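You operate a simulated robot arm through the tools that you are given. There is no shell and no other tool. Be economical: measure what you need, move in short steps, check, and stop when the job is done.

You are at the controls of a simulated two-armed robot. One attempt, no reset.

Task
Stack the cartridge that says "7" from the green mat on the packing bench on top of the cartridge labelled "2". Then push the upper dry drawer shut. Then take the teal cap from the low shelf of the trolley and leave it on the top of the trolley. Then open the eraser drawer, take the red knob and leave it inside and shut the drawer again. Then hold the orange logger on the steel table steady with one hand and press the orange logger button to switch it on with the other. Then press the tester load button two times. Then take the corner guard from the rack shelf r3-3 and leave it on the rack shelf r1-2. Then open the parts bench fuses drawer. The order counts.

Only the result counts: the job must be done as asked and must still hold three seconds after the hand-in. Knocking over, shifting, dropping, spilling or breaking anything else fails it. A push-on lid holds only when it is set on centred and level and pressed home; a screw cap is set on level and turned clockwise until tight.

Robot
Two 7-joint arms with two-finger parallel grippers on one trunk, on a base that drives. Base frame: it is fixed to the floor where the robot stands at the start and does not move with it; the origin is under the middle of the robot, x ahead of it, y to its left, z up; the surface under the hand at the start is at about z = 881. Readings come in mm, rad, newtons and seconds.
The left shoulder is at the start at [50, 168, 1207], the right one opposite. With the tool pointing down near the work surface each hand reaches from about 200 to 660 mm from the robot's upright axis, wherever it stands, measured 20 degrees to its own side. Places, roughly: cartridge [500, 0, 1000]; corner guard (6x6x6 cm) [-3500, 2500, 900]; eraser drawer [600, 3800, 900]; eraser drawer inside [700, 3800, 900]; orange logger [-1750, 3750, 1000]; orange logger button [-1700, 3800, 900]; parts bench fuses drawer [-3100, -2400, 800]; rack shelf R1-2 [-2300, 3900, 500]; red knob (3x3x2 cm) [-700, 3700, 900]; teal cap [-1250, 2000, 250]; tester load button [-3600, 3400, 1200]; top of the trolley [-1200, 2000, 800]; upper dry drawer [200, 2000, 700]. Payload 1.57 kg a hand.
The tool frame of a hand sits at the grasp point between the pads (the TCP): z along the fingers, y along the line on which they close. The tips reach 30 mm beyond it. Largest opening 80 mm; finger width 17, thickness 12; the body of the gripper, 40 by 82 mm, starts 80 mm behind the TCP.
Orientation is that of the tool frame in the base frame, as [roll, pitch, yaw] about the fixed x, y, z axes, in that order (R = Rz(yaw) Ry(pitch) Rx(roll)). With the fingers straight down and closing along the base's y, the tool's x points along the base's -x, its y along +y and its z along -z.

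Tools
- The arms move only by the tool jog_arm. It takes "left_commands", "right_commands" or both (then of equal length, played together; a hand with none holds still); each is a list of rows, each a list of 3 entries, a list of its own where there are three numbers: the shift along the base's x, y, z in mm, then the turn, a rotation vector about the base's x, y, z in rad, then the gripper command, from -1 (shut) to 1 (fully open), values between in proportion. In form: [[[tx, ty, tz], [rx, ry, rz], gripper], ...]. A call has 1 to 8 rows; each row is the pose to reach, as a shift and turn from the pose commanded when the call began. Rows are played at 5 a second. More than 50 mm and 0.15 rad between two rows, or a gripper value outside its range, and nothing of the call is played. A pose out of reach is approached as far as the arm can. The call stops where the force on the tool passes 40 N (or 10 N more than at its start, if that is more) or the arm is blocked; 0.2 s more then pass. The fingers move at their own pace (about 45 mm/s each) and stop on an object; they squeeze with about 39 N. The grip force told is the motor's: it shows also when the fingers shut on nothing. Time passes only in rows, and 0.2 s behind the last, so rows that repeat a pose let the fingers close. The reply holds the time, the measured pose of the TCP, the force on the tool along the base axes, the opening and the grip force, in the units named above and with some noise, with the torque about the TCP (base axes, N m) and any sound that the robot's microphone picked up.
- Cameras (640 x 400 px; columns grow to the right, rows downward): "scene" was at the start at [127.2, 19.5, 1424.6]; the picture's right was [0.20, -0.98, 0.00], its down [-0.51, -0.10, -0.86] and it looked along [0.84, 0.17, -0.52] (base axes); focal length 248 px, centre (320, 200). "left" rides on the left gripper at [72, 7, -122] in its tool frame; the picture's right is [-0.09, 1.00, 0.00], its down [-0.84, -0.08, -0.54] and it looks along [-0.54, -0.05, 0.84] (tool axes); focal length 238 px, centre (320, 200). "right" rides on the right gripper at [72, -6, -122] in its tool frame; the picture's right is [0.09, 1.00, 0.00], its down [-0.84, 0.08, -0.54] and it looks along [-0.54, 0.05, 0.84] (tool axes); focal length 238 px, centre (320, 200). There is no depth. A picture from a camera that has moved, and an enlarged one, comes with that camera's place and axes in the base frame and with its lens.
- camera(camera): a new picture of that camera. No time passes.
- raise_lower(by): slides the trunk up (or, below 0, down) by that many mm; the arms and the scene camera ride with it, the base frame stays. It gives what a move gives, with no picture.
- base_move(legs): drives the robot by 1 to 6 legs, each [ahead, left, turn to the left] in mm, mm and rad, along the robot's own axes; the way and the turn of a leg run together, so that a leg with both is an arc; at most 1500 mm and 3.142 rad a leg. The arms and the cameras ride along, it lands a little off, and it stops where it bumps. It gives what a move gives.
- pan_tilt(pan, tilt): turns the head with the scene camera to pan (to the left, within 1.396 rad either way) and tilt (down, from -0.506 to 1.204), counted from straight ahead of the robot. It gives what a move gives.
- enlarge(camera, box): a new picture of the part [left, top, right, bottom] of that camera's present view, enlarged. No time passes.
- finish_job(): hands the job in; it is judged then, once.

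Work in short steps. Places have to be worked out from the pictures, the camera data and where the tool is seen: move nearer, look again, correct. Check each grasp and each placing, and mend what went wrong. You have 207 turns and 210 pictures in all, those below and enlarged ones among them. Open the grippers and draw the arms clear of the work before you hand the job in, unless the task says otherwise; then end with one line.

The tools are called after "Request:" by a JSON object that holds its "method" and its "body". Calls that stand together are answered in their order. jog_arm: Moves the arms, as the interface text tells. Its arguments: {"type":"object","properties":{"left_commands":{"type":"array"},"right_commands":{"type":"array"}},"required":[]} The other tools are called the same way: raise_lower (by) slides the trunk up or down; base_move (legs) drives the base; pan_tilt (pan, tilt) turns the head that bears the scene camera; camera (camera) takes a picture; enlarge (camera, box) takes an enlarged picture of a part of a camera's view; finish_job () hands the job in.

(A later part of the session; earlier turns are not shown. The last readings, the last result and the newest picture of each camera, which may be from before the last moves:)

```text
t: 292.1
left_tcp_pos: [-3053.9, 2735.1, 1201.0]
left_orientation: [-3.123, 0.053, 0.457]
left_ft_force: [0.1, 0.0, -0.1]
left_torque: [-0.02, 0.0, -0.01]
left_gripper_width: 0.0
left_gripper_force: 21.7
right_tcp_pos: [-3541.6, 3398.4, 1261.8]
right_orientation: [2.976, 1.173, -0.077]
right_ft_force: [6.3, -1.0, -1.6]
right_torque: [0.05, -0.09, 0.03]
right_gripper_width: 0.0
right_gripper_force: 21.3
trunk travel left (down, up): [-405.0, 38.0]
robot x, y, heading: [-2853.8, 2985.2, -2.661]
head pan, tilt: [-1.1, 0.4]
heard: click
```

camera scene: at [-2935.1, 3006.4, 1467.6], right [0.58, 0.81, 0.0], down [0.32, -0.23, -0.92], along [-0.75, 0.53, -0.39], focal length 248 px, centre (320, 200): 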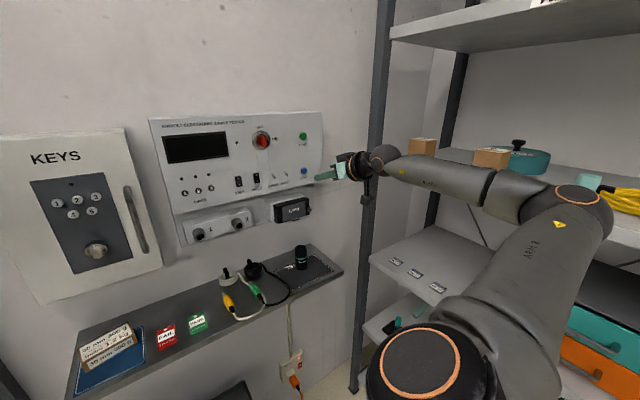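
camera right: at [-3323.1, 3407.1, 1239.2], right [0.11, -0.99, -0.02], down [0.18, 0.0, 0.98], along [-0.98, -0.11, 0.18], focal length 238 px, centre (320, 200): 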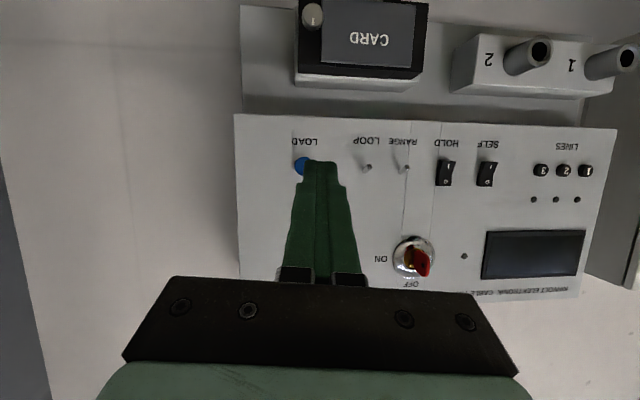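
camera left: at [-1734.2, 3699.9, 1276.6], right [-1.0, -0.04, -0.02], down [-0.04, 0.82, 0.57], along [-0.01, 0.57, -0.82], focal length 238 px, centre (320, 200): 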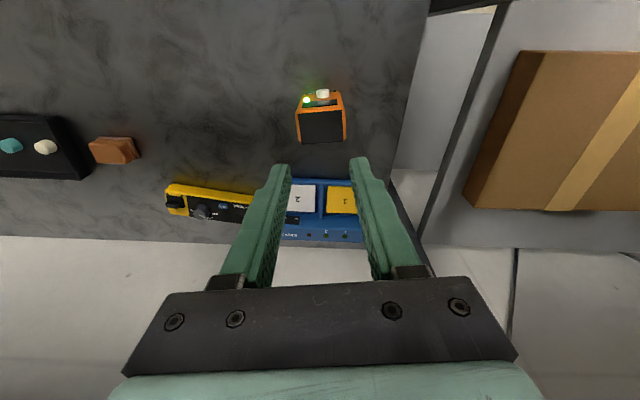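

Two clicks done. I withdraw the right hand back along the way it came.

Request:
{"method": "jog_arm", "body": {"right_commands": [[[25, -5, 0], [0, 0, 0], -1], [[55, -15, 0], [0, 0, 0], -1], [[85, -35, 0], [0, 0, 0.03], -1], [[115, -60, 0], [0, 0, 0.06], -1], [[140, -95, 0], [0, 0, 0.1], -1], [[160, -135, 0], [0, 0, 0.15], -1], [[175, -178, 0], [0, 0, 0.2], -1], [[185, -222, 0], [0, 0, 0.26], -1]]}}

Request:
{"method": "jog_arm", "body": {"right_commands": [[[10, -35, 0], [0, 0, 0.06], -1], [[20, -70, 0], [0, 0, 0.12], -1], [[30, -100, 0], [0, 0, 0.18], -1], [[40, -125, 0], [0, 0, 0.19], -1]]}}

```text
t: 293.9
left_tcp_pos: [-3054.9, 2736.6, 1200.5]
left_orientation: [-3.123, 0.05, 0.46]
left_ft_force: [0.1, 0.5, -1.1]
left_torque: [-0.02, 0.01, 0.0]
left_gripper_width: 0.0
left_gripper_force: 21.5
right_tcp_pos: [-3361.4, 3177.6, 1263.9]
right_orientation: [2.972, 1.172, 0.185]
right_ft_force: [-0.1, -0.5, 1.0]
right_torque: [0.03, 0.0, 0.0]
right_gripper_width: 0.2
right_gripper_force: 20.9
right hand out of reach, approached as far as the arm can: row 8
trunk travel left (down, up): [-405.0, 38.0]
robot x, y, heading: [-2854.8, 2988.4, -2.662]
head pan, tilt: [-1.1, 0.4]
```

```text
t: 294.9
left_tcp_pos: [-3054.6, 2735.9, 1200.7]
left_orientation: [-3.123, 0.05, 0.459]
left_ft_force: [0.1, 0.9, -0.3]
left_torque: [0.01, -0.04, 0.01]
left_gripper_width: 0.1
left_gripper_force: 21.7
right_tcp_pos: [-3347.5, 3049.9, 1284.9]
right_orientation: [2.973, 1.174, 0.373]
right_ft_force: [-0.1, -0.1, 0.4]
right_torque: [0.0, 0.02, -0.02]
right_gripper_width: 0.1
right_gripper_force: 21.7
right hand out of reach, approached as far as the arm can: row 1, 2, 3, 4
trunk travel left (down, up): [-405.0, 38.0]
robot x, y, heading: [-2856.0, 2985.2, -2.659]
head pan, tilt: [-1.1, 0.4]
```

I drive away: back up, face -x, and slide left to stand before rack R3.

Request:
{"method": "base_move", "body": {"legs": [[-250, 0, 0], [0, 0, -0.475], [0, 800, 0]]}}

Request:
{"method": "pan_tilt", "body": {"pan": -0.25, "tilt": 0.45}}

Request:
{"method": "camera", "body": {"camera": "scene"}}

Request:
{"method": "camera", "body": {"camera": "right"}}

```text
t: 297.6
left_tcp_pos: [-2892.1, 2903.8, 1198.4]
left_orientation: [-3.119, 0.046, 0.212]
left_ft_force: [0.8, 0.4, -0.1]
left_torque: [-0.01, 0.02, -0.01]
left_gripper_width: 0.0
left_gripper_force: 21.1
right_tcp_pos: [-3100.4, 3277.5, 1280.2]
right_orientation: [2.965, 1.155, 0.124]
right_ft_force: [-0.3, -0.7, 0.4]
right_torque: [-0.03, 0.03, 0.04]
right_gripper_width: 0.0
right_gripper_force: 21.1
trunk travel left (down, up): [-405.0, 38.0]
robot x, y, heading: [-2634.5, 3100.3, -2.907]
head pan, tilt: [-1.1, 0.4]
stopped in leg 2: the robot was blocked; the commanded pose is now the measured one
```

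```text
t: 298.8
left_tcp_pos: [-2893.9, 2904.3, 1198.1]
left_orientation: [-3.12, 0.046, 0.209]
left_ft_force: [0.6, 0.4, -0.3]
left_torque: [-0.01, 0.01, -0.04]
left_gripper_width: 0.2
left_gripper_force: 21.5
right_tcp_pos: [-3100.6, 3278.6, 1277.8]
right_orientation: [2.967, 1.157, 0.126]
right_ft_force: [-0.5, 0.6, -0.6]
right_torque: [0.04, -0.01, 0.0]
right_gripper_width: 0.0
right_gripper_force: 20.8
trunk travel left (down, up): [-405.0, 38.0]
robot x, y, heading: [-2633.8, 3100.9, -2.906]
head pan, tilt: [-0.25, 0.45]
```

```text
43 pictures are left
camera scene: at [-2772.6, 3089.6, 1462.1], right [0.02, 1.0, 0.0], down [0.44, 0.0, -0.9], along [-0.9, 0.02, -0.44], focal length 248 px, centre (320, 200)
```

scene: 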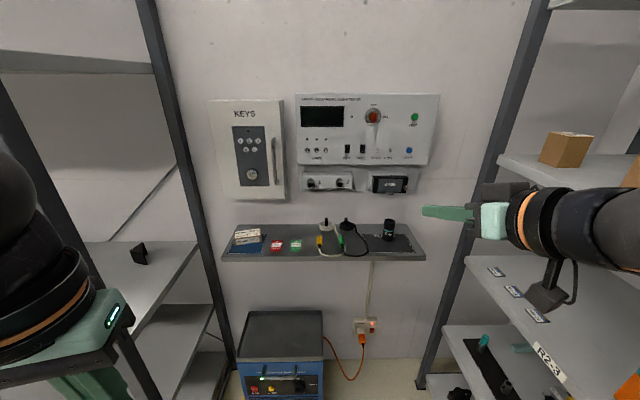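

```text
42 pictures are left
camera right: at [-2967.3, 3321.9, 1260.3], right [0.32, -0.95, -0.01], down [0.16, 0.04, 0.99], along [-0.94, -0.31, 0.16], focal length 238 px, centre (320, 200)
```

right: 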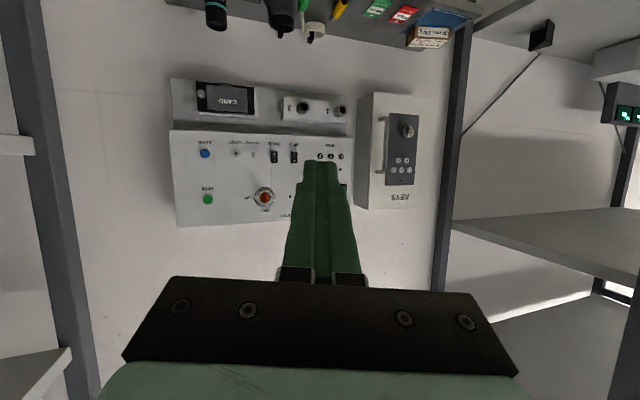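

The turn was blocked by the right elbow near the rack. I slide left first, then finish turning.

Request:
{"method": "base_move", "body": {"legs": [[0, 300, 0], [0, 0, -0.235], [0, 480, 0]]}}

Request:
{"method": "pan_tilt", "body": {"pan": -0.3, "tilt": 0.5}}

Request:
{"method": "camera", "body": {"camera": "scene"}}

```text
t: 307.2
left_tcp_pos: [-2857.4, 2200.9, 1201.4]
left_orientation: [-3.124, 0.054, -0.024]
left_ft_force: [-0.7, 0.1, -0.5]
left_torque: [-0.01, 0.02, -0.02]
left_gripper_width: 0.0
left_gripper_force: 21.2
right_tcp_pos: [-2971.8, 2613.7, 1281.1]
right_orientation: [2.958, 1.165, -0.117]
right_ft_force: [0.0, 0.2, 0.3]
right_torque: [0.02, -0.02, 0.03]
right_gripper_width: 0.1
right_gripper_force: 20.7
trunk travel left (down, up): [-405.0, 38.0]
robot x, y, heading: [-2565.8, 2329.5, 3.141]
head pan, tilt: [-0.25, 0.45]
```

```text
t: 307.8
left_tcp_pos: [-2857.2, 2200.3, 1199.8]
left_orientation: [-3.122, 0.052, -0.024]
left_ft_force: [-0.5, -0.6, 0.4]
left_torque: [0.0, 0.01, 0.02]
left_gripper_width: 0.2
left_gripper_force: 21.6
right_tcp_pos: [-2972.2, 2614.5, 1281.3]
right_orientation: [2.959, 1.165, -0.118]
right_ft_force: [0.7, -0.6, 0.3]
right_torque: [-0.01, -0.04, 0.01]
right_gripper_width: 0.1
right_gripper_force: 21.4
trunk travel left (down, up): [-405.0, 38.0]
robot x, y, heading: [-2566.0, 2329.3, 3.141]
head pan, tilt: [-0.3, 0.499]
```

```text
41 pictures are left
camera scene: at [-2692.9, 2358.0, 1458.6], right [0.3, 0.96, 0.0], down [0.46, -0.14, -0.88], along [-0.84, 0.26, -0.48], focal length 248 px, centre (320, 200)
```

scene: 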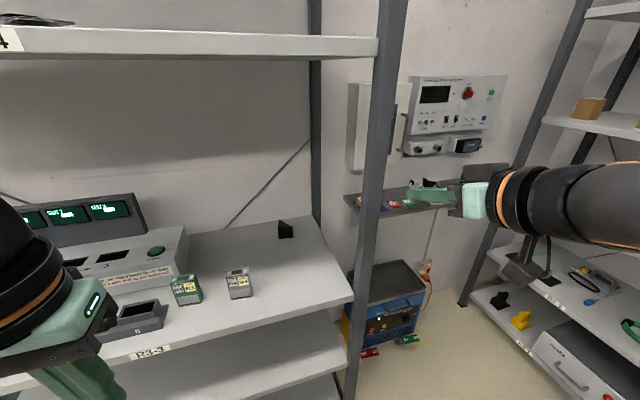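

I zoom on the corner guard.

Request:
{"method": "enlarge", "body": {"camera": "scene", "box": [225, 190, 355, 310]}}

```text
3.33 times, centred on (290, 250) of scene
camera zoom: at [-2692.9, 2358.0, 1458.6], right [0.3, 0.96, 0.0], down [0.46, -0.14, -0.88], along [-0.84, 0.26, -0.48], focal length 825 px, centre (420, 33)
```

zoom: 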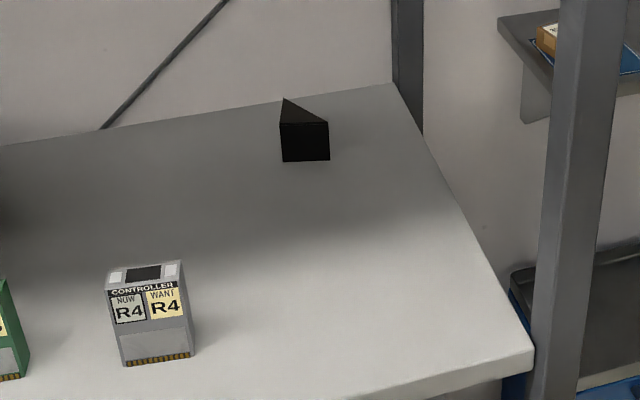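

The guard is a black triangular prism near [-3488,2453] on the shelf at z≈860. I move in front: left 120 mm, then forward 230 mm, and look with the right camera.

Request:
{"method": "base_move", "body": {"legs": [[0, 120, 0], [230, 0, 0]]}}

Request:
{"method": "jog_arm", "body": {"right_commands": [[[0, -10, -30], [0, 0, 0.02], 0], [[0, -20, -60], [0, 0, 0.05], 0.5], [[0, -30, -90], [0, 0, 0.08], 0.8], [[0, -38, -120], [0, 0, 0.1], 0.8], [[0, -42, -150], [0, 0, 0.1], 0.8]]}}

Request:
{"method": "camera", "body": {"camera": "right"}}

```text
t: 310.9
left_tcp_pos: [-3088.6, 2081.4, 1200.2]
left_orientation: [-3.124, 0.052, -0.027]
left_ft_force: [-0.7, 1.0, 0.1]
left_torque: [-0.02, 0.0, -0.05]
left_gripper_width: 0.0
left_gripper_force: 21.6
right_tcp_pos: [-3202.3, 2495.6, 1280.9]
right_orientation: [2.96, 1.162, -0.119]
right_ft_force: [-0.5, 1.0, -0.1]
right_torque: [-0.01, -0.03, -0.01]
right_gripper_width: 0.0
right_gripper_force: 21.1
trunk travel left (down, up): [-405.0, 38.0]
robot x, y, heading: [-2797.6, 2213.4, 3.139]
head pan, tilt: [-0.3, 0.499]
```

```text
t: 312.1
left_tcp_pos: [-3087.9, 2081.5, 1201.3]
left_orientation: [-3.123, 0.052, -0.028]
left_ft_force: [-0.3, 0.0, 0.9]
left_torque: [-0.02, -0.01, 0.0]
left_gripper_width: 0.0
left_gripper_force: 21.2
right_tcp_pos: [-3245.1, 2467.8, 1134.3]
right_orientation: [2.955, 1.165, -0.023]
right_ft_force: [-0.1, 0.6, 0.5]
right_torque: [-0.02, -0.06, -0.03]
right_gripper_width: 71.8
right_gripper_force: 0.1
right hand out of reach, approached as far as the arm can: row 1, 2, 3, 4, 5
trunk travel left (down, up): [-405.0, 38.0]
robot x, y, heading: [-2798.3, 2206.6, 3.142]
head pan, tilt: [-0.3, 0.499]
```

```text
39 pictures are left
camera right: at [-3105.5, 2492.6, 1114.8], right [0.18, -0.98, -0.01], down [0.17, 0.02, 0.98], along [-0.97, -0.18, 0.17], focal length 238 px, centre (320, 200)
```

right: 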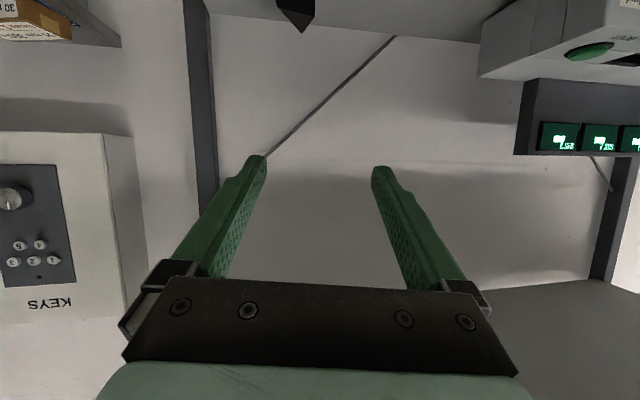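

The guard is at the edge of view. I reduce the pitch and move in lower for a better look.

Request:
{"method": "jog_arm", "body": {"right_commands": [[[-10, -2, -20], [0, -0.08, 0], 0.8], [[-20, -4, -40], [0, -0.16, 0], 0.8], [[-30, -6, -60], [0, -0.24, 0], 0.8], [[-40, -8, -80], [0, -0.32, 0], 0.8], [[-60, -10, -95], [0, -0.38, 0], 0.8]]}}

Request:
{"method": "camera", "body": {"camera": "right"}}

```text
t: 313.2
left_tcp_pos: [-3088.6, 2082.0, 1200.8]
left_orientation: [-3.124, 0.053, -0.028]
left_ft_force: [0.0, 1.3, 0.1]
left_torque: [0.01, 0.01, -0.01]
left_gripper_width: 0.1
left_gripper_force: 21.2
right_tcp_pos: [-3306.1, 2456.9, 1039.7]
right_orientation: [2.968, 0.781, -0.009]
right_ft_force: [0.3, 0.5, 0.2]
right_torque: [-0.01, -0.01, 0.03]
right_gripper_width: 72.3
right_gripper_force: 0.0
trunk travel left (down, up): [-405.0, 38.0]
robot x, y, heading: [-2794.6, 2207.8, 3.139]
head pan, tilt: [-0.3, 0.499]
```

```text
38 pictures are left
camera right: at [-3170.8, 2481.2, 1072.6], right [0.17, -0.98, 0.06], down [-0.21, 0.02, 0.98], along [-0.96, -0.18, -0.2], focal length 238 px, centre (320, 200)
```

right: 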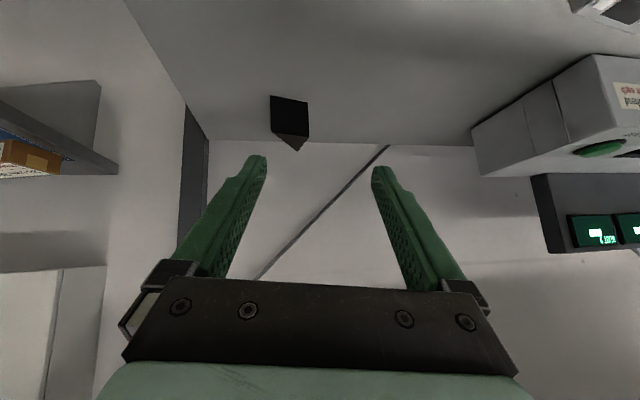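

Request:
{"method": "enlarge", "body": {"camera": "right", "box": [250, 80, 340, 160]}}

```text
5.00 times, centred on (295, 120) of right
camera zoom: at [-3170.8, 2481.2, 1072.6], right [0.17, -0.98, 0.06], down [-0.21, 0.02, 0.98], along [-0.96, -0.18, -0.2], focal length 1192 px, centre (445, 600)
```

zoom: 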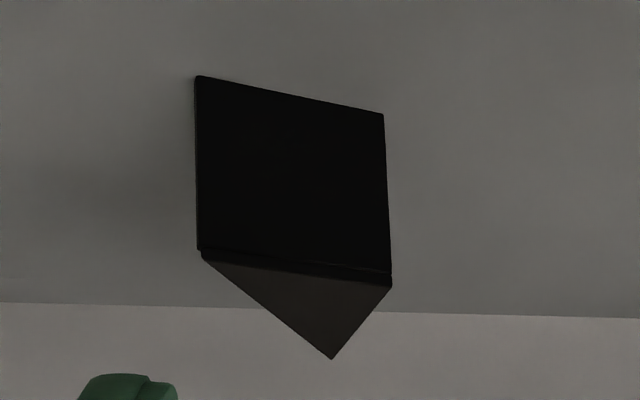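

The guard is a right-angled triangular prism: front face from [-3480,2486] to [-3494,2431], apex behind at [-3553,2445], z 852–907. I'll grip across hypotenuse and right-angle edge; I turn the hand 0.4 rad and go to a pre-grasp point.

Request:
{"method": "jog_arm", "body": {"right_commands": [[[-27, 5, -16], [0.024, 0.006, 0.08], 0.8], [[-54, 10, -33], [0.048, 0.013, 0.16], 0.8], [[-82, 15, -50], [0.071, 0.019, 0.24], 0.8], [[-110, 20, -67], [0.095, 0.026, 0.32], 0.8], [[-137, 26, -84], [0.119, 0.032, 0.4], 0.8]]}}

Request:
{"method": "camera", "body": {"camera": "right"}}

```text
t: 314.6
left_tcp_pos: [-3054.0, 2066.9, 1209.1]
left_orientation: [-3.107, 0.087, -0.038]
left_ft_force: [-0.5, 0.0, 0.2]
left_torque: [0.02, 0.01, -0.02]
left_gripper_width: 0.0
left_gripper_force: 21.3
right_tcp_pos: [-3371.5, 2476.2, 989.7]
right_orientation: [-3.138, 0.78, 0.513]
right_ft_force: [-0.6, -0.7, -0.1]
right_torque: [0.02, 0.0, 0.04]
right_gripper_width: 71.7
right_gripper_force: 0.1
right hand out of reach, approached as far as the arm can: row 4, 5
trunk travel left (down, up): [-405.0, 38.0]
robot x, y, heading: [-2789.5, 2205.4, 3.122]
head pan, tilt: [-0.3, 0.499]
stopped in row 5 (right hand): the arm was blocked; the commanded pose is now the measured one
```

```text
36 pictures are left
camera right: at [-3255.1, 2547.0, 1025.5], right [0.54, -0.84, -0.07], down [-0.15, -0.17, 0.97], along [-0.83, -0.52, -0.22], focal length 238 px, centre (320, 200)
```

right: 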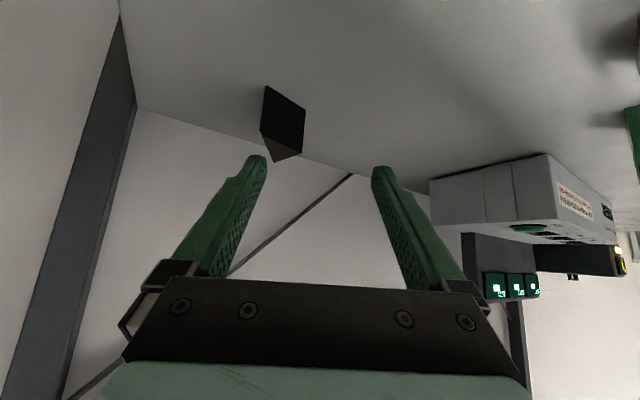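

Probably the right elbow touches the R3 post. I pull the hand back 70 mm and shift the base 160 mm left, then retry.

Request:
{"method": "jog_arm", "body": {"right_commands": [[[25, -5, 10], [0, 0, 0], 0.8], [[50, -10, 20], [0, 0, 0], 0.8], [[80, -15, 30], [0, 0, 0], 0.8]]}}

Request:
{"method": "base_move", "body": {"legs": [[0, 160, 0]]}}

Request:
{"method": "jog_arm", "body": {"right_commands": [[[-10, 35, -5], [0, 0, 0], 0.8], [[-25, 70, -10], [0, 0, 0], 0.8], [[-45, 100, -20], [0, 0, 0], 0.8], [[-70, 130, -30], [0, 0, 0], 0.8], [[-95, 150, -40], [0, 0, 0], 0.8], [[-125, 170, -50], [0, 0, 0], 0.8]]}}

Request:
{"method": "camera", "body": {"camera": "scene"}}

```text
t: 315.6
left_tcp_pos: [-3083.5, 2065.3, 1201.5]
left_orientation: [-3.108, 0.057, -0.023]
left_ft_force: [-0.4, -0.6, -0.7]
left_torque: [0.07, -0.03, -0.02]
left_gripper_width: 0.1
left_gripper_force: 21.1
right_tcp_pos: [-3322.8, 2439.8, 1005.7]
right_orientation: [3.138, 0.758, 0.561]
right_ft_force: [-0.6, 0.4, -0.2]
right_torque: [-0.03, 0.02, 0.04]
right_gripper_width: 71.8
right_gripper_force: 0.2
trunk travel left (down, up): [-405.0, 38.0]
robot x, y, heading: [-2797.2, 2207.7, 3.143]
head pan, tilt: [-0.3, 0.499]
stopped in row 3 (right hand): the arm was blocked; the commanded pose is now the measured one
```

```text
t: 317.7
left_tcp_pos: [-3089.1, 1922.1, 1201.5]
left_orientation: [-3.121, 0.052, -0.031]
left_ft_force: [0.3, 0.2, 0.3]
left_torque: [-0.02, 0.0, 0.02]
left_gripper_width: 0.0
left_gripper_force: 21.9
right_tcp_pos: [-3324.5, 2301.8, 996.3]
right_orientation: [3.119, 0.759, 0.528]
right_ft_force: [-0.2, -0.7, -0.4]
right_torque: [0.0, 0.04, 0.0]
right_gripper_width: 71.9
right_gripper_force: 0.1
trunk travel left (down, up): [-405.0, 38.0]
robot x, y, heading: [-2795.5, 2050.9, 3.136]
head pan, tilt: [-0.3, 0.499]
```

```text
t: 319.1
left_tcp_pos: [-3089.8, 1921.7, 1201.4]
left_orientation: [-3.124, 0.052, -0.031]
left_ft_force: [-0.7, 0.0, 0.3]
left_torque: [-0.01, -0.01, 0.0]
left_gripper_width: 0.0
left_gripper_force: 21.3
right_tcp_pos: [-3406.0, 2452.3, 983.6]
right_orientation: [3.118, 0.76, 0.527]
right_ft_force: [-0.1, -0.9, -0.1]
right_torque: [0.03, 0.0, -0.03]
right_gripper_width: 72.1
right_gripper_force: 0.1
right hand out of reach, approached as far as the arm can: row 5, 6
trunk travel left (down, up): [-405.0, 38.0]
robot x, y, heading: [-2793.6, 2052.4, 3.139]
head pan, tilt: [-0.3, 0.499]
```

```text
35 pictures are left
camera scene: at [-2924.3, 2078.5, 1458.5], right [0.3, 0.95, 0.0], down [0.46, -0.14, -0.88], along [-0.84, 0.26, -0.48], focal length 248 px, centre (320, 200)
```

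scene: 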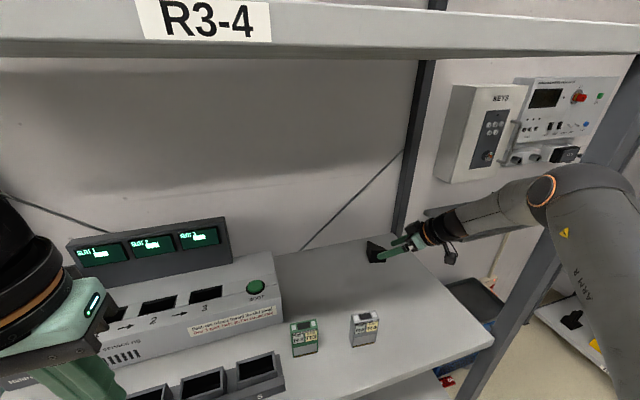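

The view is good. The arm needs ~100 mm more reach; I shift the base 70 mm forward and 50 mm further left.

Request:
{"method": "base_move", "body": {"legs": [[0, 50, 0], [75, 0, 0]]}}

Request:
{"method": "jog_arm", "body": {"right_commands": [[[0, 20, 0], [0, 0, 0], 0.8], [[0, 40, -5], [0, 0, 0], 0.8], [[0, 55, -10], [0, 0, 0], 0.8], [[-10, 60, -15], [0, 0, 0], 0.8]]}}

Request:
{"method": "camera", "body": {"camera": "right"}}

```text
t: 321.0
left_tcp_pos: [-3162.5, 1872.5, 1200.6]
left_orientation: [-3.122, 0.054, -0.031]
left_ft_force: [0.1, -0.1, -0.3]
left_torque: [0.0, -0.01, 0.02]
left_gripper_width: 0.0
left_gripper_force: 21.2
right_tcp_pos: [-3479.0, 2403.2, 984.9]
right_orientation: [3.121, 0.761, 0.528]
right_ft_force: [0.2, -0.1, -0.6]
right_torque: [0.03, 0.02, 0.01]
right_gripper_width: 72.0
right_gripper_force: 0.0
trunk travel left (down, up): [-405.0, 38.0]
robot x, y, heading: [-2872.1, 2002.7, 3.136]
head pan, tilt: [-0.3, 0.499]
stopped in leg 2: the robot was blocked; the commanded pose is now the measured one
```

```text
t: 322.0
left_tcp_pos: [-3164.0, 1871.5, 1201.2]
left_orientation: [-3.124, 0.051, -0.028]
left_ft_force: [0.6, 0.2, 0.2]
left_torque: [0.01, 0.02, 0.01]
left_gripper_width: 0.0
left_gripper_force: 21.7
right_tcp_pos: [-3470.8, 2444.9, 994.8]
right_orientation: [3.119, 0.76, 0.528]
right_ft_force: [-0.1, -0.7, -0.6]
right_torque: [0.01, -0.01, 0.02]
right_gripper_width: 72.2
right_gripper_force: 0.1
right hand out of reach, approached as far as the arm can: row 1, 2, 3, 4
trunk travel left (down, up): [-405.0, 38.0]
robot x, y, heading: [-2871.2, 1997.5, 3.135]
head pan, tilt: [-0.3, 0.499]
```

```text
34 pictures are left
camera right: at [-3357.2, 2519.8, 1032.5], right [0.57, -0.82, -0.05], down [-0.17, -0.17, 0.97], along [-0.8, -0.55, -0.24], focal length 238 px, centre (320, 200)
```

right: 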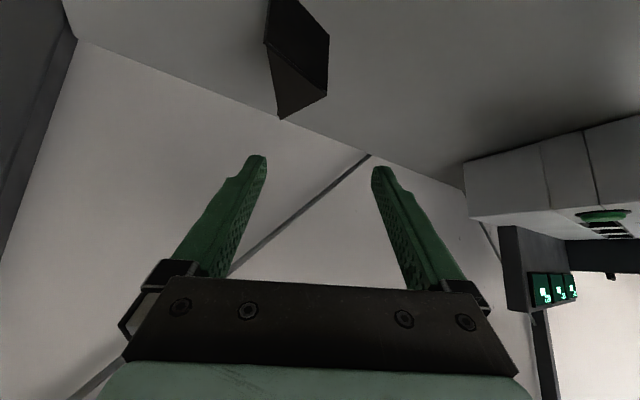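

Guard corners are confirmed (grasp centre [-3502,2446]). The arm is short by ~30 mm at this height, so I lower the trunk and raise the arm relative to it for better reach.

Request:
{"method": "raise_lower", "body": {"by": -60}}

Request:
{"method": "jog_arm", "body": {"right_commands": [[[-8, 0, 15], [0, 0, 0], 0.9], [[-16, 0, 30], [0, 0, 0], 0.9], [[-24, 1, 45], [0, 0, 0.03], 0.9], [[-31, 1, 60], [0, 0, 0.03], 0.9]]}}

```text
t: 323.0
left_tcp_pos: [-3165.1, 1872.8, 1139.4]
left_orientation: [-3.123, 0.053, -0.028]
left_ft_force: [-0.2, -0.1, 0.6]
left_torque: [0.02, -0.01, 0.0]
left_gripper_width: 0.0
left_gripper_force: 22.0
right_tcp_pos: [-3470.6, 2443.4, 930.2]
right_orientation: [3.116, 0.757, 0.526]
right_ft_force: [0.4, 0.2, 0.2]
right_torque: [-0.04, 0.0, 0.0]
right_gripper_width: 71.7
right_gripper_force: 0.0
trunk travel left (down, up): [-345.0, 98.0]
robot x, y, heading: [-2872.1, 1997.5, 3.142]
head pan, tilt: [-0.3, 0.499]
```

```text
t: 324.0
left_tcp_pos: [-3164.1, 1872.8, 1140.9]
left_orientation: [-3.123, 0.052, -0.027]
left_ft_force: [0.1, -0.2, 0.3]
left_torque: [-0.01, -0.03, -0.01]
left_gripper_width: 0.2
left_gripper_force: 21.2
right_tcp_pos: [-3499.4, 2444.5, 995.7]
right_orientation: [3.118, 0.761, 0.557]
right_ft_force: [0.1, 0.5, -1.2]
right_torque: [-0.02, 0.01, 0.04]
right_gripper_width: 75.8
right_gripper_force: 0.0
trunk travel left (down, up): [-345.0, 98.0]
robot x, y, heading: [-2874.5, 2002.8, 3.139]
head pan, tilt: [-0.3, 0.499]
```

Reachable now, directly above the grasp point. I lower the trunk 75 mm and check the straddle.

Request:
{"method": "raise_lower", "body": {"by": -75}}

Request:
{"method": "camera", "body": {"camera": "right"}}

Request:
{"method": "enlarge", "body": {"camera": "scene", "box": [320, 160, 560, 310]}}

```text
t: 325.1
left_tcp_pos: [-3163.4, 1872.2, 1066.6]
left_orientation: [-3.123, 0.052, -0.029]
left_ft_force: [-0.9, 0.5, 0.1]
left_torque: [0.0, -0.01, 0.01]
left_gripper_width: 0.0
left_gripper_force: 21.2
right_tcp_pos: [-3500.7, 2447.0, 920.4]
right_orientation: [3.118, 0.76, 0.557]
right_ft_force: [-0.7, 0.4, 0.3]
right_torque: [0.02, -0.02, 0.02]
right_gripper_width: 75.9
right_gripper_force: 0.1
trunk travel left (down, up): [-270.0, 173.0]
robot x, y, heading: [-2870.3, 1997.6, 3.135]
head pan, tilt: [-0.3, 0.499]
```

```text
33 pictures are left
camera right: at [-3390.5, 2524.1, 958.2], right [0.6, -0.8, -0.05], down [-0.16, -0.18, 0.97], along [-0.79, -0.57, -0.24], focal length 238 px, centre (320, 200)
```

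right: 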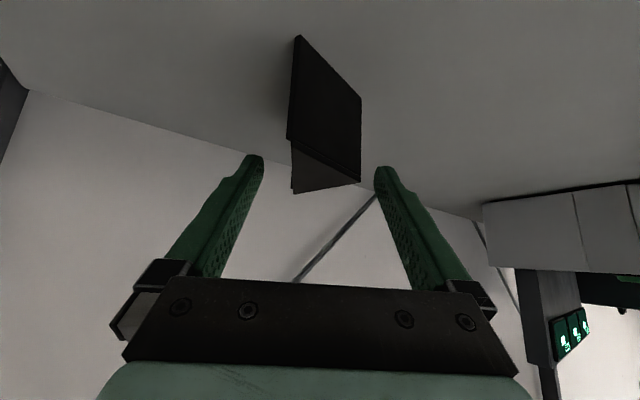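

```text
2.67 times, centred on (440, 235) of scene
camera zoom: at [-2998.9, 2028.6, 1323.6], right [0.3, 0.95, 0.0], down [0.46, -0.14, -0.88], along [-0.84, 0.26, -0.48], focal length 660 px, centre (0, 107)
```

zoom: 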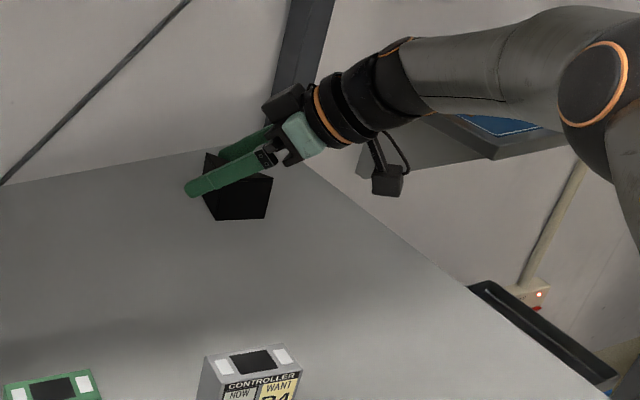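

The guard sits between the fingers. I lower 35 mm more and close.

Request:
{"method": "raise_lower", "body": {"by": -34}}

Request:
{"method": "jog_arm", "body": {"right_commands": [[[0, 0, 0], [0, 0, 0], 0.5], [[0, 0, 0], [0, 0, 0], 0.2], [[0, 0, 0], [0, 0, 0], -0.1], [[0, 0, 0], [0, 0, 0], -0.5], [[0, 0, 0], [0, 0, 0], -1], [[0, 0, 0], [0, 0, 0], -1], [[0, 0, 0], [0, 0, 0], -1]]}}

Request:
{"method": "camera", "body": {"camera": "right"}}

```text
t: 325.9
left_tcp_pos: [-3163.2, 1873.5, 1032.9]
left_orientation: [-3.121, 0.053, -0.029]
left_ft_force: [-0.3, 0.7, 0.0]
left_torque: [-0.01, 0.0, 0.02]
left_gripper_width: 0.0
left_gripper_force: 21.4
right_tcp_pos: [-3502.1, 2446.2, 886.3]
right_orientation: [3.123, 0.764, 0.56]
right_ft_force: [1.6, 0.5, 6.7]
right_torque: [0.21, 0.19, -0.11]
right_gripper_width: 75.5
right_gripper_force: 0.1
trunk travel left (down, up): [-236.0, 207.0]
robot x, y, heading: [-2871.4, 1999.8, 3.13]
head pan, tilt: [-0.3, 0.499]
```

```text
t: 327.5
left_tcp_pos: [-3161.9, 1871.3, 1032.7]
left_orientation: [-3.123, 0.054, -0.027]
left_ft_force: [0.3, 0.2, 0.3]
left_torque: [-0.01, -0.04, 0.01]
left_gripper_width: 0.0
left_gripper_force: 21.5
right_tcp_pos: [-3501.2, 2444.8, 887.7]
right_orientation: [3.123, 0.762, 0.56]
right_ft_force: [-0.1, 5.0, 14.0]
right_torque: [0.3, 0.37, 0.04]
right_gripper_width: 38.0
right_gripper_force: 35.8
trunk travel left (down, up): [-236.0, 207.0]
robot x, y, heading: [-2871.2, 2002.5, 3.135]
head pan, tilt: [-0.3, 0.499]
```

```text
31 pictures are left
camera right: at [-3390.1, 2523.6, 925.7], right [0.6, -0.8, -0.05], down [-0.16, -0.18, 0.97], along [-0.79, -0.57, -0.23], focal length 238 px, centre (320, 200)
```

right: 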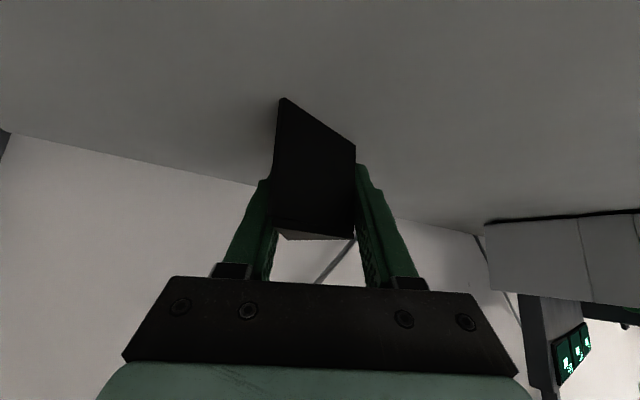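

Gripped at 38 mm (as computed). I lift gently and check.

Request:
{"method": "jog_arm", "body": {"right_commands": [[[0, 0, 4], [0, 0, 0], -1], [[0, 0, 9], [0, 0, 0], -1], [[0, 0, 15], [0, 0, 0], -1], [[0, 0, 22], [0, 0, 0], -1], [[0, 0, 30], [0, 0, 0], -1]]}}

Request:
{"method": "raise_lower", "body": {"by": 60}}

Request:
{"method": "camera", "body": {"camera": "right"}}

```text
t: 328.7
left_tcp_pos: [-3164.1, 1872.6, 1032.0]
left_orientation: [-3.121, 0.053, -0.028]
left_ft_force: [0.4, 0.8, 1.0]
left_torque: [0.01, 0.03, -0.02]
left_gripper_width: 0.0
left_gripper_force: 20.7
right_tcp_pos: [-3501.2, 2446.0, 914.9]
right_orientation: [3.119, 0.76, 0.556]
right_ft_force: [0.1, 1.2, -0.5]
right_torque: [0.0, -0.01, 0.02]
right_gripper_width: 37.7
right_gripper_force: 38.5
trunk travel left (down, up): [-236.0, 207.0]
robot x, y, heading: [-2871.1, 2002.5, 3.138]
head pan, tilt: [-0.3, 0.499]
```

```text
t: 329.7
left_tcp_pos: [-3164.1, 1871.5, 1092.0]
left_orientation: [-3.121, 0.052, -0.029]
left_ft_force: [-0.6, 0.3, -0.1]
left_torque: [-0.02, 0.0, 0.01]
left_gripper_width: 0.1
left_gripper_force: 21.5
right_tcp_pos: [-3501.9, 2445.5, 975.8]
right_orientation: [3.119, 0.761, 0.556]
right_ft_force: [-0.4, -0.1, 0.6]
right_torque: [-0.01, 0.04, -0.02]
right_gripper_width: 37.6
right_gripper_force: 39.2
trunk travel left (down, up): [-296.0, 147.0]
robot x, y, heading: [-2873.2, 2000.7, 3.135]
head pan, tilt: [-0.3, 0.499]
```

```text
30 pictures are left
camera right: at [-3390.5, 2524.1, 1014.0], right [0.6, -0.8, -0.05], down [-0.16, -0.18, 0.97], along [-0.79, -0.57, -0.24], focal length 238 px, centre (320, 200)
```

right: 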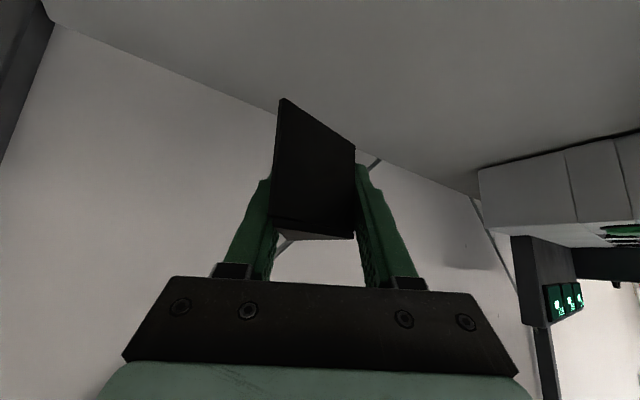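

The guard is held. I back out 350 mm, slide right 700 mm, turn to face the R1 rack, and look at shelf R1-2.

Request:
{"method": "base_move", "body": {"legs": [[-360, 0, 0], [0, -700, 0], [0, 0, -1.565]]}}

Request:
{"method": "pan_tilt", "body": {"pan": -0.1, "tilt": 0.7}}

Request:
{"method": "camera", "body": {"camera": "scene"}}

```text
t: 334.0
left_tcp_pos: [-2801.0, 2004.7, 1092.5]
left_orientation: [-3.119, 0.054, -0.03]
left_ft_force: [-0.2, 0.6, 0.0]
left_torque: [-0.02, 0.01, 0.03]
left_gripper_width: 0.0
left_gripper_force: 21.6
right_tcp_pos: [-3136.4, 2564.6, 976.1]
right_orientation: [3.087, 0.763, 0.568]
right_ft_force: [7.8, -3.6, 2.7]
right_torque: [0.32, 0.32, -0.39]
right_gripper_width: 37.2
right_gripper_force: 39.1
trunk travel left (down, up): [-296.0, 147.0]
robot x, y, heading: [-2509.4, 2133.2, 3.136]
head pan, tilt: [-0.3, 0.499]
stopped in leg 2: the force on the tool passed its limit at 50 N (the readings are from after the stop); the commanded pose is now the measured one
```

```text
t: 334.8
left_tcp_pos: [-2800.6, 2004.4, 1092.3]
left_orientation: [-3.119, 0.055, -0.029]
left_ft_force: [0.2, -0.5, -0.3]
left_torque: [0.02, 0.01, -0.03]
left_gripper_width: 0.0
left_gripper_force: 21.3
right_tcp_pos: [-3136.4, 2563.6, 974.9]
right_orientation: [3.09, 0.761, 0.568]
right_ft_force: [8.2, -8.4, 1.8]
right_torque: [0.45, 0.36, -0.4]
right_gripper_width: 37.3
right_gripper_force: 38.7
trunk travel left (down, up): [-296.0, 147.0]
robot x, y, heading: [-2505.7, 2135.7, 3.135]
head pan, tilt: [-0.099, 0.7]
```

```text
29 pictures are left
camera scene: at [-2633.0, 2142.3, 1332.1], right [0.11, 0.99, 0.0], down [0.64, -0.07, -0.77], along [-0.76, 0.08, -0.64], focal length 248 px, centre (320, 200)
```

scene: 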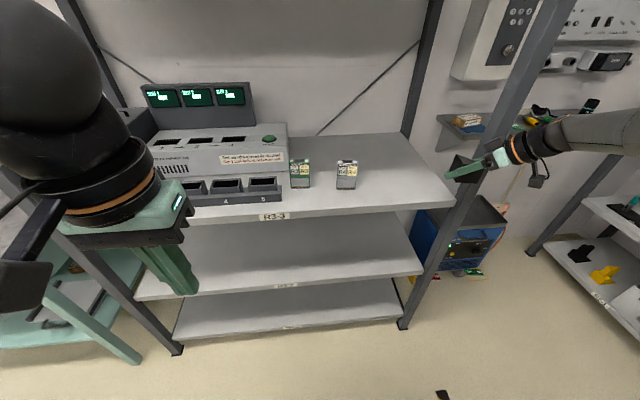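

The hand met the rack post while sliding; the guard is still gripped. I move left 70 mm, back 170 mm, then slide right.

Request:
{"method": "base_move", "body": {"legs": [[0, 70, 0], [-170, 0, 0]]}}

Request:
{"method": "camera", "body": {"camera": "right"}}

```text
t: 337.1
left_tcp_pos: [-2654.8, 1933.2, 1092.4]
left_orientation: [-3.119, 0.054, -0.028]
left_ft_force: [-0.2, -0.7, 0.1]
left_torque: [-0.01, -0.02, 0.0]
left_gripper_width: 0.1
left_gripper_force: 21.0
right_tcp_pos: [-2993.0, 2494.6, 974.4]
right_orientation: [3.087, 0.76, 0.566]
right_ft_force: [0.2, -0.5, -0.2]
right_torque: [-0.01, -0.01, -0.01]
right_gripper_width: 37.1
right_gripper_force: 38.9
trunk travel left (down, up): [-296.0, 147.0]
robot x, y, heading: [-2363.5, 2058.4, 3.137]
head pan, tilt: [-0.099, 0.7]
stopped in leg 2: the robot was blocked; the commanded pose is now the measured one
```

```text
28 pictures are left
camera right: at [-2884.9, 2576.1, 1011.9], right [0.62, -0.78, -0.02], down [-0.17, -0.16, 0.97], along [-0.77, -0.6, -0.23], focal length 238 px, centre (320, 200)
```

right: 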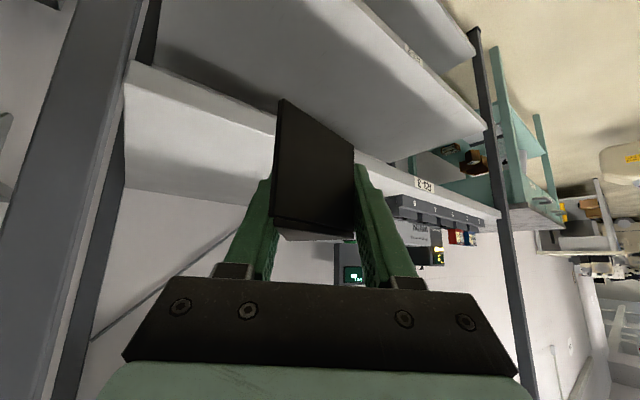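

Guard still firmly held. I step forward 35 mm off the cart behind, slide right 650 mm, then turn to face rack R1.

Request:
{"method": "base_move", "body": {"legs": [[35, 0, 0], [0, -650, 0], [-60, 0, 0], [0, 0, -1.565]]}}

Request:
{"method": "pan_tilt", "body": {"pan": 0.0, "tilt": 0.6}}

Request:
{"method": "camera", "body": {"camera": "scene"}}

```text
t: 348.1
left_tcp_pos: [-2472.6, 3000.9, 1091.7]
left_orientation: [-3.123, 0.053, -1.577]
left_ft_force: [0.1, 0.3, -0.1]
left_torque: [0.05, -0.01, 0.01]
left_gripper_width: 0.1
left_gripper_force: 21.3
right_tcp_pos: [-1921.5, 3350.9, 973.8]
right_orientation: [3.091, 0.761, -0.983]
right_ft_force: [0.8, 0.3, -0.1]
right_torque: [0.0, -0.06, 0.0]
right_gripper_width: 36.7
right_gripper_force: 39.1
trunk travel left (down, up): [-296.0, 147.0]
robot x, y, heading: [-2338.5, 2712.3, 1.598]
head pan, tilt: [-0.099, 0.7]
```

```text
t: 348.8
left_tcp_pos: [-2473.4, 3000.2, 1092.0]
left_orientation: [-3.123, 0.055, -1.575]
left_ft_force: [0.1, -0.5, 0.0]
left_torque: [-0.03, 0.03, 0.0]
left_gripper_width: 0.1
left_gripper_force: 20.8
right_tcp_pos: [-1921.0, 3351.6, 975.2]
right_orientation: [3.089, 0.763, -0.98]
right_ft_force: [0.4, -0.4, -0.6]
right_torque: [0.0, 0.01, 0.01]
right_gripper_width: 36.8
right_gripper_force: 39.1
trunk travel left (down, up): [-296.0, 147.0]
robot x, y, heading: [-2337.6, 2709.0, 1.589]
head pan, tilt: [0.0, 0.6]
```

```text
27 pictures are left
camera scene: at [-2341.2, 2841.5, 1340.5], right [1.0, 0.02, 0.0], down [0.01, -0.57, -0.82], along [-0.02, 0.82, -0.57], focal length 248 px, centre (320, 200)
```

scene: 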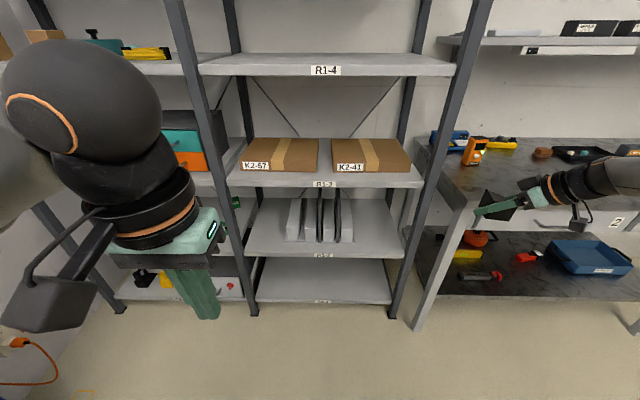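

R1-2 (z≈520) has free space right of the grey binders, around x≈-2100. I lower the trunk and bring the right hand in front of me, re-pointed straight ahead.

Request:
{"method": "raise_lower", "body": {"by": -285}}

Request:
{"method": "jog_arm", "body": {"right_commands": [[[-28, -18, 0], [0, 0, -0.07], -1], [[-56, -36, 0], [0, 0, -0.14], -1], [[-84, -54, -10], [0, 0, -0.21], -1], [[-112, -72, -20], [0, 0, -0.28], -1], [[-140, -90, -30], [0, 0, -0.35], -1], [[-168, -108, -40], [0, 0, -0.42], -1], [[-196, -126, -50], [0, 0, -0.49], -1], [[-215, -140, -55], [0, 0, -0.55], -1]]}}

Request:
{"method": "camera", "body": {"camera": "right"}}

```text
t: 351.6
left_tcp_pos: [-2473.2, 3001.9, 807.3]
left_orientation: [-3.121, 0.054, -1.576]
left_ft_force: [0.0, 0.4, 0.0]
left_torque: [0.03, -0.03, 0.0]
left_gripper_width: 0.0
left_gripper_force: 21.4
right_tcp_pos: [-1920.2, 3351.5, 690.0]
right_orientation: [3.089, 0.761, -0.981]
right_ft_force: [-0.5, -0.1, 0.1]
right_torque: [0.01, -0.03, -0.03]
right_gripper_width: 36.7
right_gripper_force: 38.8
trunk travel left (down, up): [-11.0, 432.0]
robot x, y, heading: [-2340.0, 2713.8, 1.59]
head pan, tilt: [0.0, 0.6]
```

```text
t: 353.4
left_tcp_pos: [-2472.1, 3000.2, 807.7]
left_orientation: [-3.123, 0.054, -1.577]
left_ft_force: [0.0, -0.1, -0.3]
left_torque: [0.0, 0.01, 0.0]
left_gripper_width: 0.0
left_gripper_force: 21.3
right_tcp_pos: [-2135.7, 3211.0, 636.3]
right_orientation: [3.09, 0.762, -1.532]
right_ft_force: [-0.5, -0.5, 0.1]
right_torque: [-0.01, 0.01, -0.01]
right_gripper_width: 36.5
right_gripper_force: 38.8
trunk travel left (down, up): [-11.0, 432.0]
robot x, y, heading: [-2340.1, 2712.7, 1.591]
head pan, tilt: [0.0, 0.6]
```

```text
26 pictures are left
camera right: at [-2117.9, 3074.5, 673.4], right [-0.99, -0.14, -0.03], down [-0.06, 0.23, 0.97], along [-0.13, 0.96, -0.23], focal length 238 px, centre (320, 200)
```

right: 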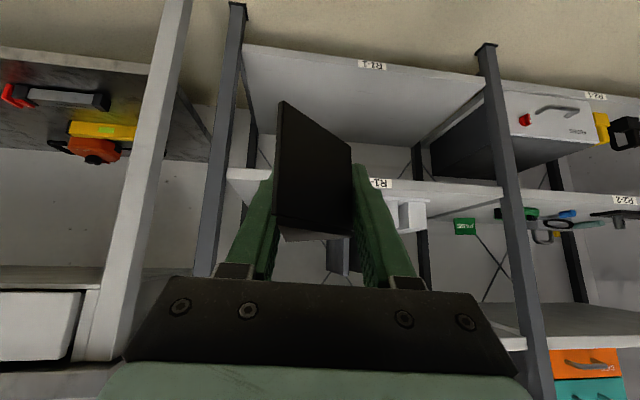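

I lower the hand 35 mm, then drive ahead 470 mm so the guard goes in over R1-2 at x≈-2105.

Request:
{"method": "jog_arm", "body": {"right_commands": [[[0, 0, -18], [0, 0, 0], -1], [[0, 0, -35], [0, 0, 0], -1]]}}

Request:
{"method": "base_move", "body": {"legs": [[0, -32, -0.02], [300, 0, 0], [170, 0, 0]]}}

Request:
{"method": "camera", "body": {"camera": "right"}}

Request:
{"method": "pan_tilt", "body": {"pan": -0.25, "tilt": 0.7}}

Request:
{"method": "camera", "body": {"camera": "scene"}}

```text
t: 354.0
left_tcp_pos: [-2472.5, 2999.9, 807.2]
left_orientation: [-3.124, 0.054, -1.576]
left_ft_force: [-0.9, -0.5, 0.0]
left_torque: [0.03, -0.03, -0.01]
left_gripper_width: 0.0
left_gripper_force: 21.5
right_tcp_pos: [-2136.0, 3211.5, 599.9]
right_orientation: [3.089, 0.762, -1.531]
right_ft_force: [0.0, -0.7, 0.3]
right_torque: [-0.01, -0.05, -0.03]
right_gripper_width: 36.4
right_gripper_force: 39.2
trunk travel left (down, up): [-11.0, 432.0]
robot x, y, heading: [-2337.1, 2712.8, 1.594]
head pan, tilt: [0.0, 0.6]
```

```text
t: 357.7
left_tcp_pos: [-2435.5, 3475.6, 807.6]
left_orientation: [-3.123, 0.054, -1.597]
left_ft_force: [-0.4, 0.5, -0.2]
left_torque: [0.0, 0.01, 0.0]
left_gripper_width: 0.2
left_gripper_force: 21.5
right_tcp_pos: [-2093.4, 3679.0, 600.5]
right_orientation: [3.088, 0.761, -1.552]
right_ft_force: [-0.1, 0.5, 0.1]
right_torque: [-0.02, 0.02, 0.01]
right_gripper_width: 36.3
right_gripper_force: 38.9
trunk travel left (down, up): [-11.0, 432.0]
robot x, y, heading: [-2303.9, 3182.5, 1.575]
head pan, tilt: [0.0, 0.6]
```

```text
25 pictures are left
camera right: at [-2078.1, 3541.2, 638.3], right [-0.99, -0.12, -0.03], down [-0.05, 0.23, 0.97], along [-0.11, 0.97, -0.23], focal length 238 px, centre (320, 200)
```

right: 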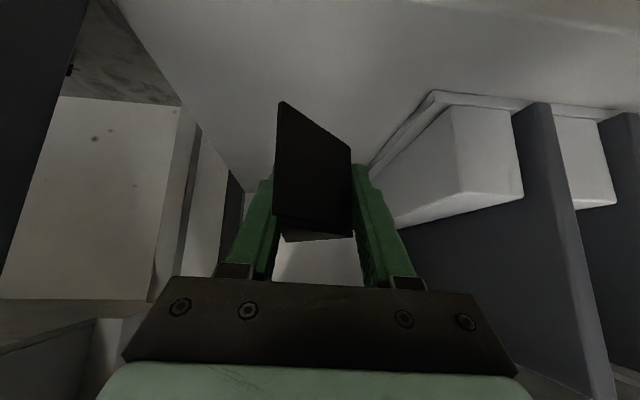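

```text
t: 358.5
left_tcp_pos: [-2434.1, 3475.9, 806.8]
left_orientation: [-3.122, 0.054, -1.597]
left_ft_force: [-0.5, 0.1, 0.1]
left_torque: [0.04, 0.04, -0.01]
left_gripper_width: 0.0
left_gripper_force: 21.2
right_tcp_pos: [-2095.1, 3677.9, 601.4]
right_orientation: [3.09, 0.762, -1.552]
right_ft_force: [0.5, 0.7, -0.6]
right_torque: [-0.01, -0.03, 0.0]
right_gripper_width: 36.3
right_gripper_force: 38.4
trunk travel left (down, up): [-11.0, 432.0]
robot x, y, heading: [-2302.0, 3181.8, 1.574]
head pan, tilt: [-0.25, 0.7]
```

```text
24 pictures are left
camera scene: at [-2285.7, 3307.1, 1046.9], right [0.97, -0.25, 0.0], down [-0.16, -0.62, -0.77], along [0.19, 0.74, -0.64], focal length 248 px, centre (320, 200)
```

scene: 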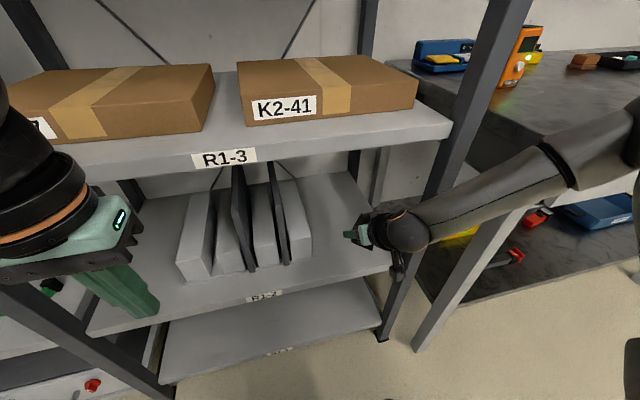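

The guard is over R1-2 right of the binders. I go 40 mm deeper, then lower.

Request:
{"method": "base_move", "body": {"legs": [[40, 0, 0]]}}

Request:
{"method": "jog_arm", "body": {"right_commands": [[[0, 0, -12], [0, 0, 0], -1], [[0, 0, -24], [0, 0, 0], -1], [[0, 0, -34], [0, 0, 0], -1], [[0, 0, -40], [0, 0, 0], -1]]}}

Request:
{"method": "jog_arm", "body": {"right_commands": [[[0, 0, -3], [0, 0, 0], -1], [[0, 0, -6], [0, 0, 0], -1], [[0, 0, -9], [0, 0, 0], -1]]}}

Request:
{"method": "enlarge", "body": {"camera": "scene", "box": [280, 170, 440, 290]}}

```text
t: 359.4
left_tcp_pos: [-2435.0, 3514.9, 807.7]
left_orientation: [-3.123, 0.054, -1.595]
left_ft_force: [0.8, -0.7, 0.1]
left_torque: [0.0, -0.01, 0.0]
left_gripper_width: 0.0
left_gripper_force: 21.5
right_tcp_pos: [-2094.0, 3717.2, 600.6]
right_orientation: [3.091, 0.761, -1.549]
right_ft_force: [-0.3, 0.5, 0.1]
right_torque: [-0.02, -0.01, 0.01]
right_gripper_width: 36.1
right_gripper_force: 39.2
trunk travel left (down, up): [-11.0, 432.0]
robot x, y, heading: [-2307.7, 3226.1, 1.57]
head pan, tilt: [-0.25, 0.7]
```

```text
t: 360.4
left_tcp_pos: [-2434.6, 3515.6, 808.3]
left_orientation: [-3.119, 0.053, -1.597]
left_ft_force: [0.0, -0.2, 0.5]
left_torque: [-0.01, 0.0, -0.01]
left_gripper_width: 0.2
left_gripper_force: 20.9
right_tcp_pos: [-2094.7, 3718.0, 561.0]
right_orientation: [3.088, 0.762, -1.551]
right_ft_force: [0.0, -0.3, 0.1]
right_torque: [0.01, 0.03, 0.0]
right_gripper_width: 36.2
right_gripper_force: 38.7
trunk travel left (down, up): [-11.0, 432.0]
robot x, y, heading: [-2305.5, 3222.5, 1.574]
head pan, tilt: [-0.25, 0.7]
```

```text
t: 361.2
left_tcp_pos: [-2436.4, 3514.5, 806.2]
left_orientation: [-3.122, 0.054, -1.596]
left_ft_force: [0.2, -0.2, 0.6]
left_torque: [0.0, 0.0, 0.01]
left_gripper_width: 0.1
left_gripper_force: 21.5
right_tcp_pos: [-2095.3, 3717.7, 551.3]
right_orientation: [3.089, 0.761, -1.55]
right_ft_force: [-0.1, 0.0, -0.1]
right_torque: [0.01, 0.03, 0.01]
right_gripper_width: 36.4
right_gripper_force: 38.5
trunk travel left (down, up): [-11.0, 432.0]
robot x, y, heading: [-2304.8, 3222.2, 1.577]
head pan, tilt: [-0.25, 0.7]
```

```text
3.33 times, centred on (360, 230) of scene
camera zoom: at [-2285.8, 3347.0, 1046.9], right [0.97, -0.25, 0.0], down [-0.16, -0.62, -0.76], along [0.19, 0.74, -0.64], focal length 825 px, centre (187, 100)
```

zoom: 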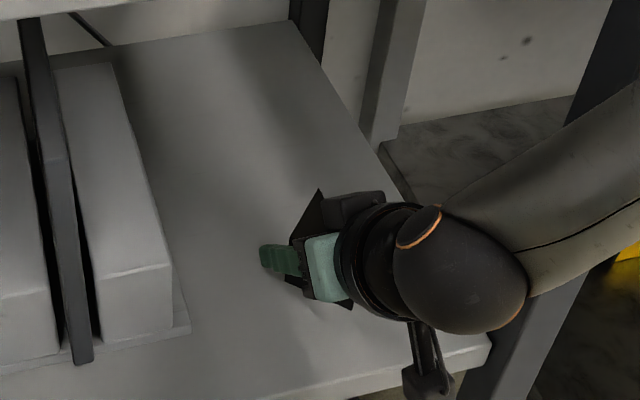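

No contact yet; I keep lowering slowly.

Request:
{"method": "jog_arm", "body": {"right_commands": [[[0, 0, -3], [0, 0, 0], -1], [[0, 0, -6], [0, 0, 0], -1], [[0, 0, -9], [0, 0, 0], -1], [[0, 0, -12], [0, 0, 0], -1]]}}

```text
t: 362.2
left_tcp_pos: [-2434.6, 3513.6, 808.1]
left_orientation: [-3.124, 0.053, -1.597]
left_ft_force: [0.4, 0.1, 0.2]
left_torque: [-0.04, 0.04, -0.01]
left_gripper_width: 0.0
left_gripper_force: 21.1
right_tcp_pos: [-2092.8, 3719.1, 544.8]
right_orientation: [3.09, 0.761, -1.549]
right_ft_force: [0.7, -0.7, 0.1]
right_torque: [-0.03, -0.01, -0.05]
right_gripper_width: 36.3
right_gripper_force: 38.8
right hand out of reach, approached as far as the arm can: row 3, 4
trunk travel left (down, up): [-11.0, 432.0]
robot x, y, heading: [-2307.2, 3220.7, 1.571]
head pan, tilt: [-0.25, 0.7]
```

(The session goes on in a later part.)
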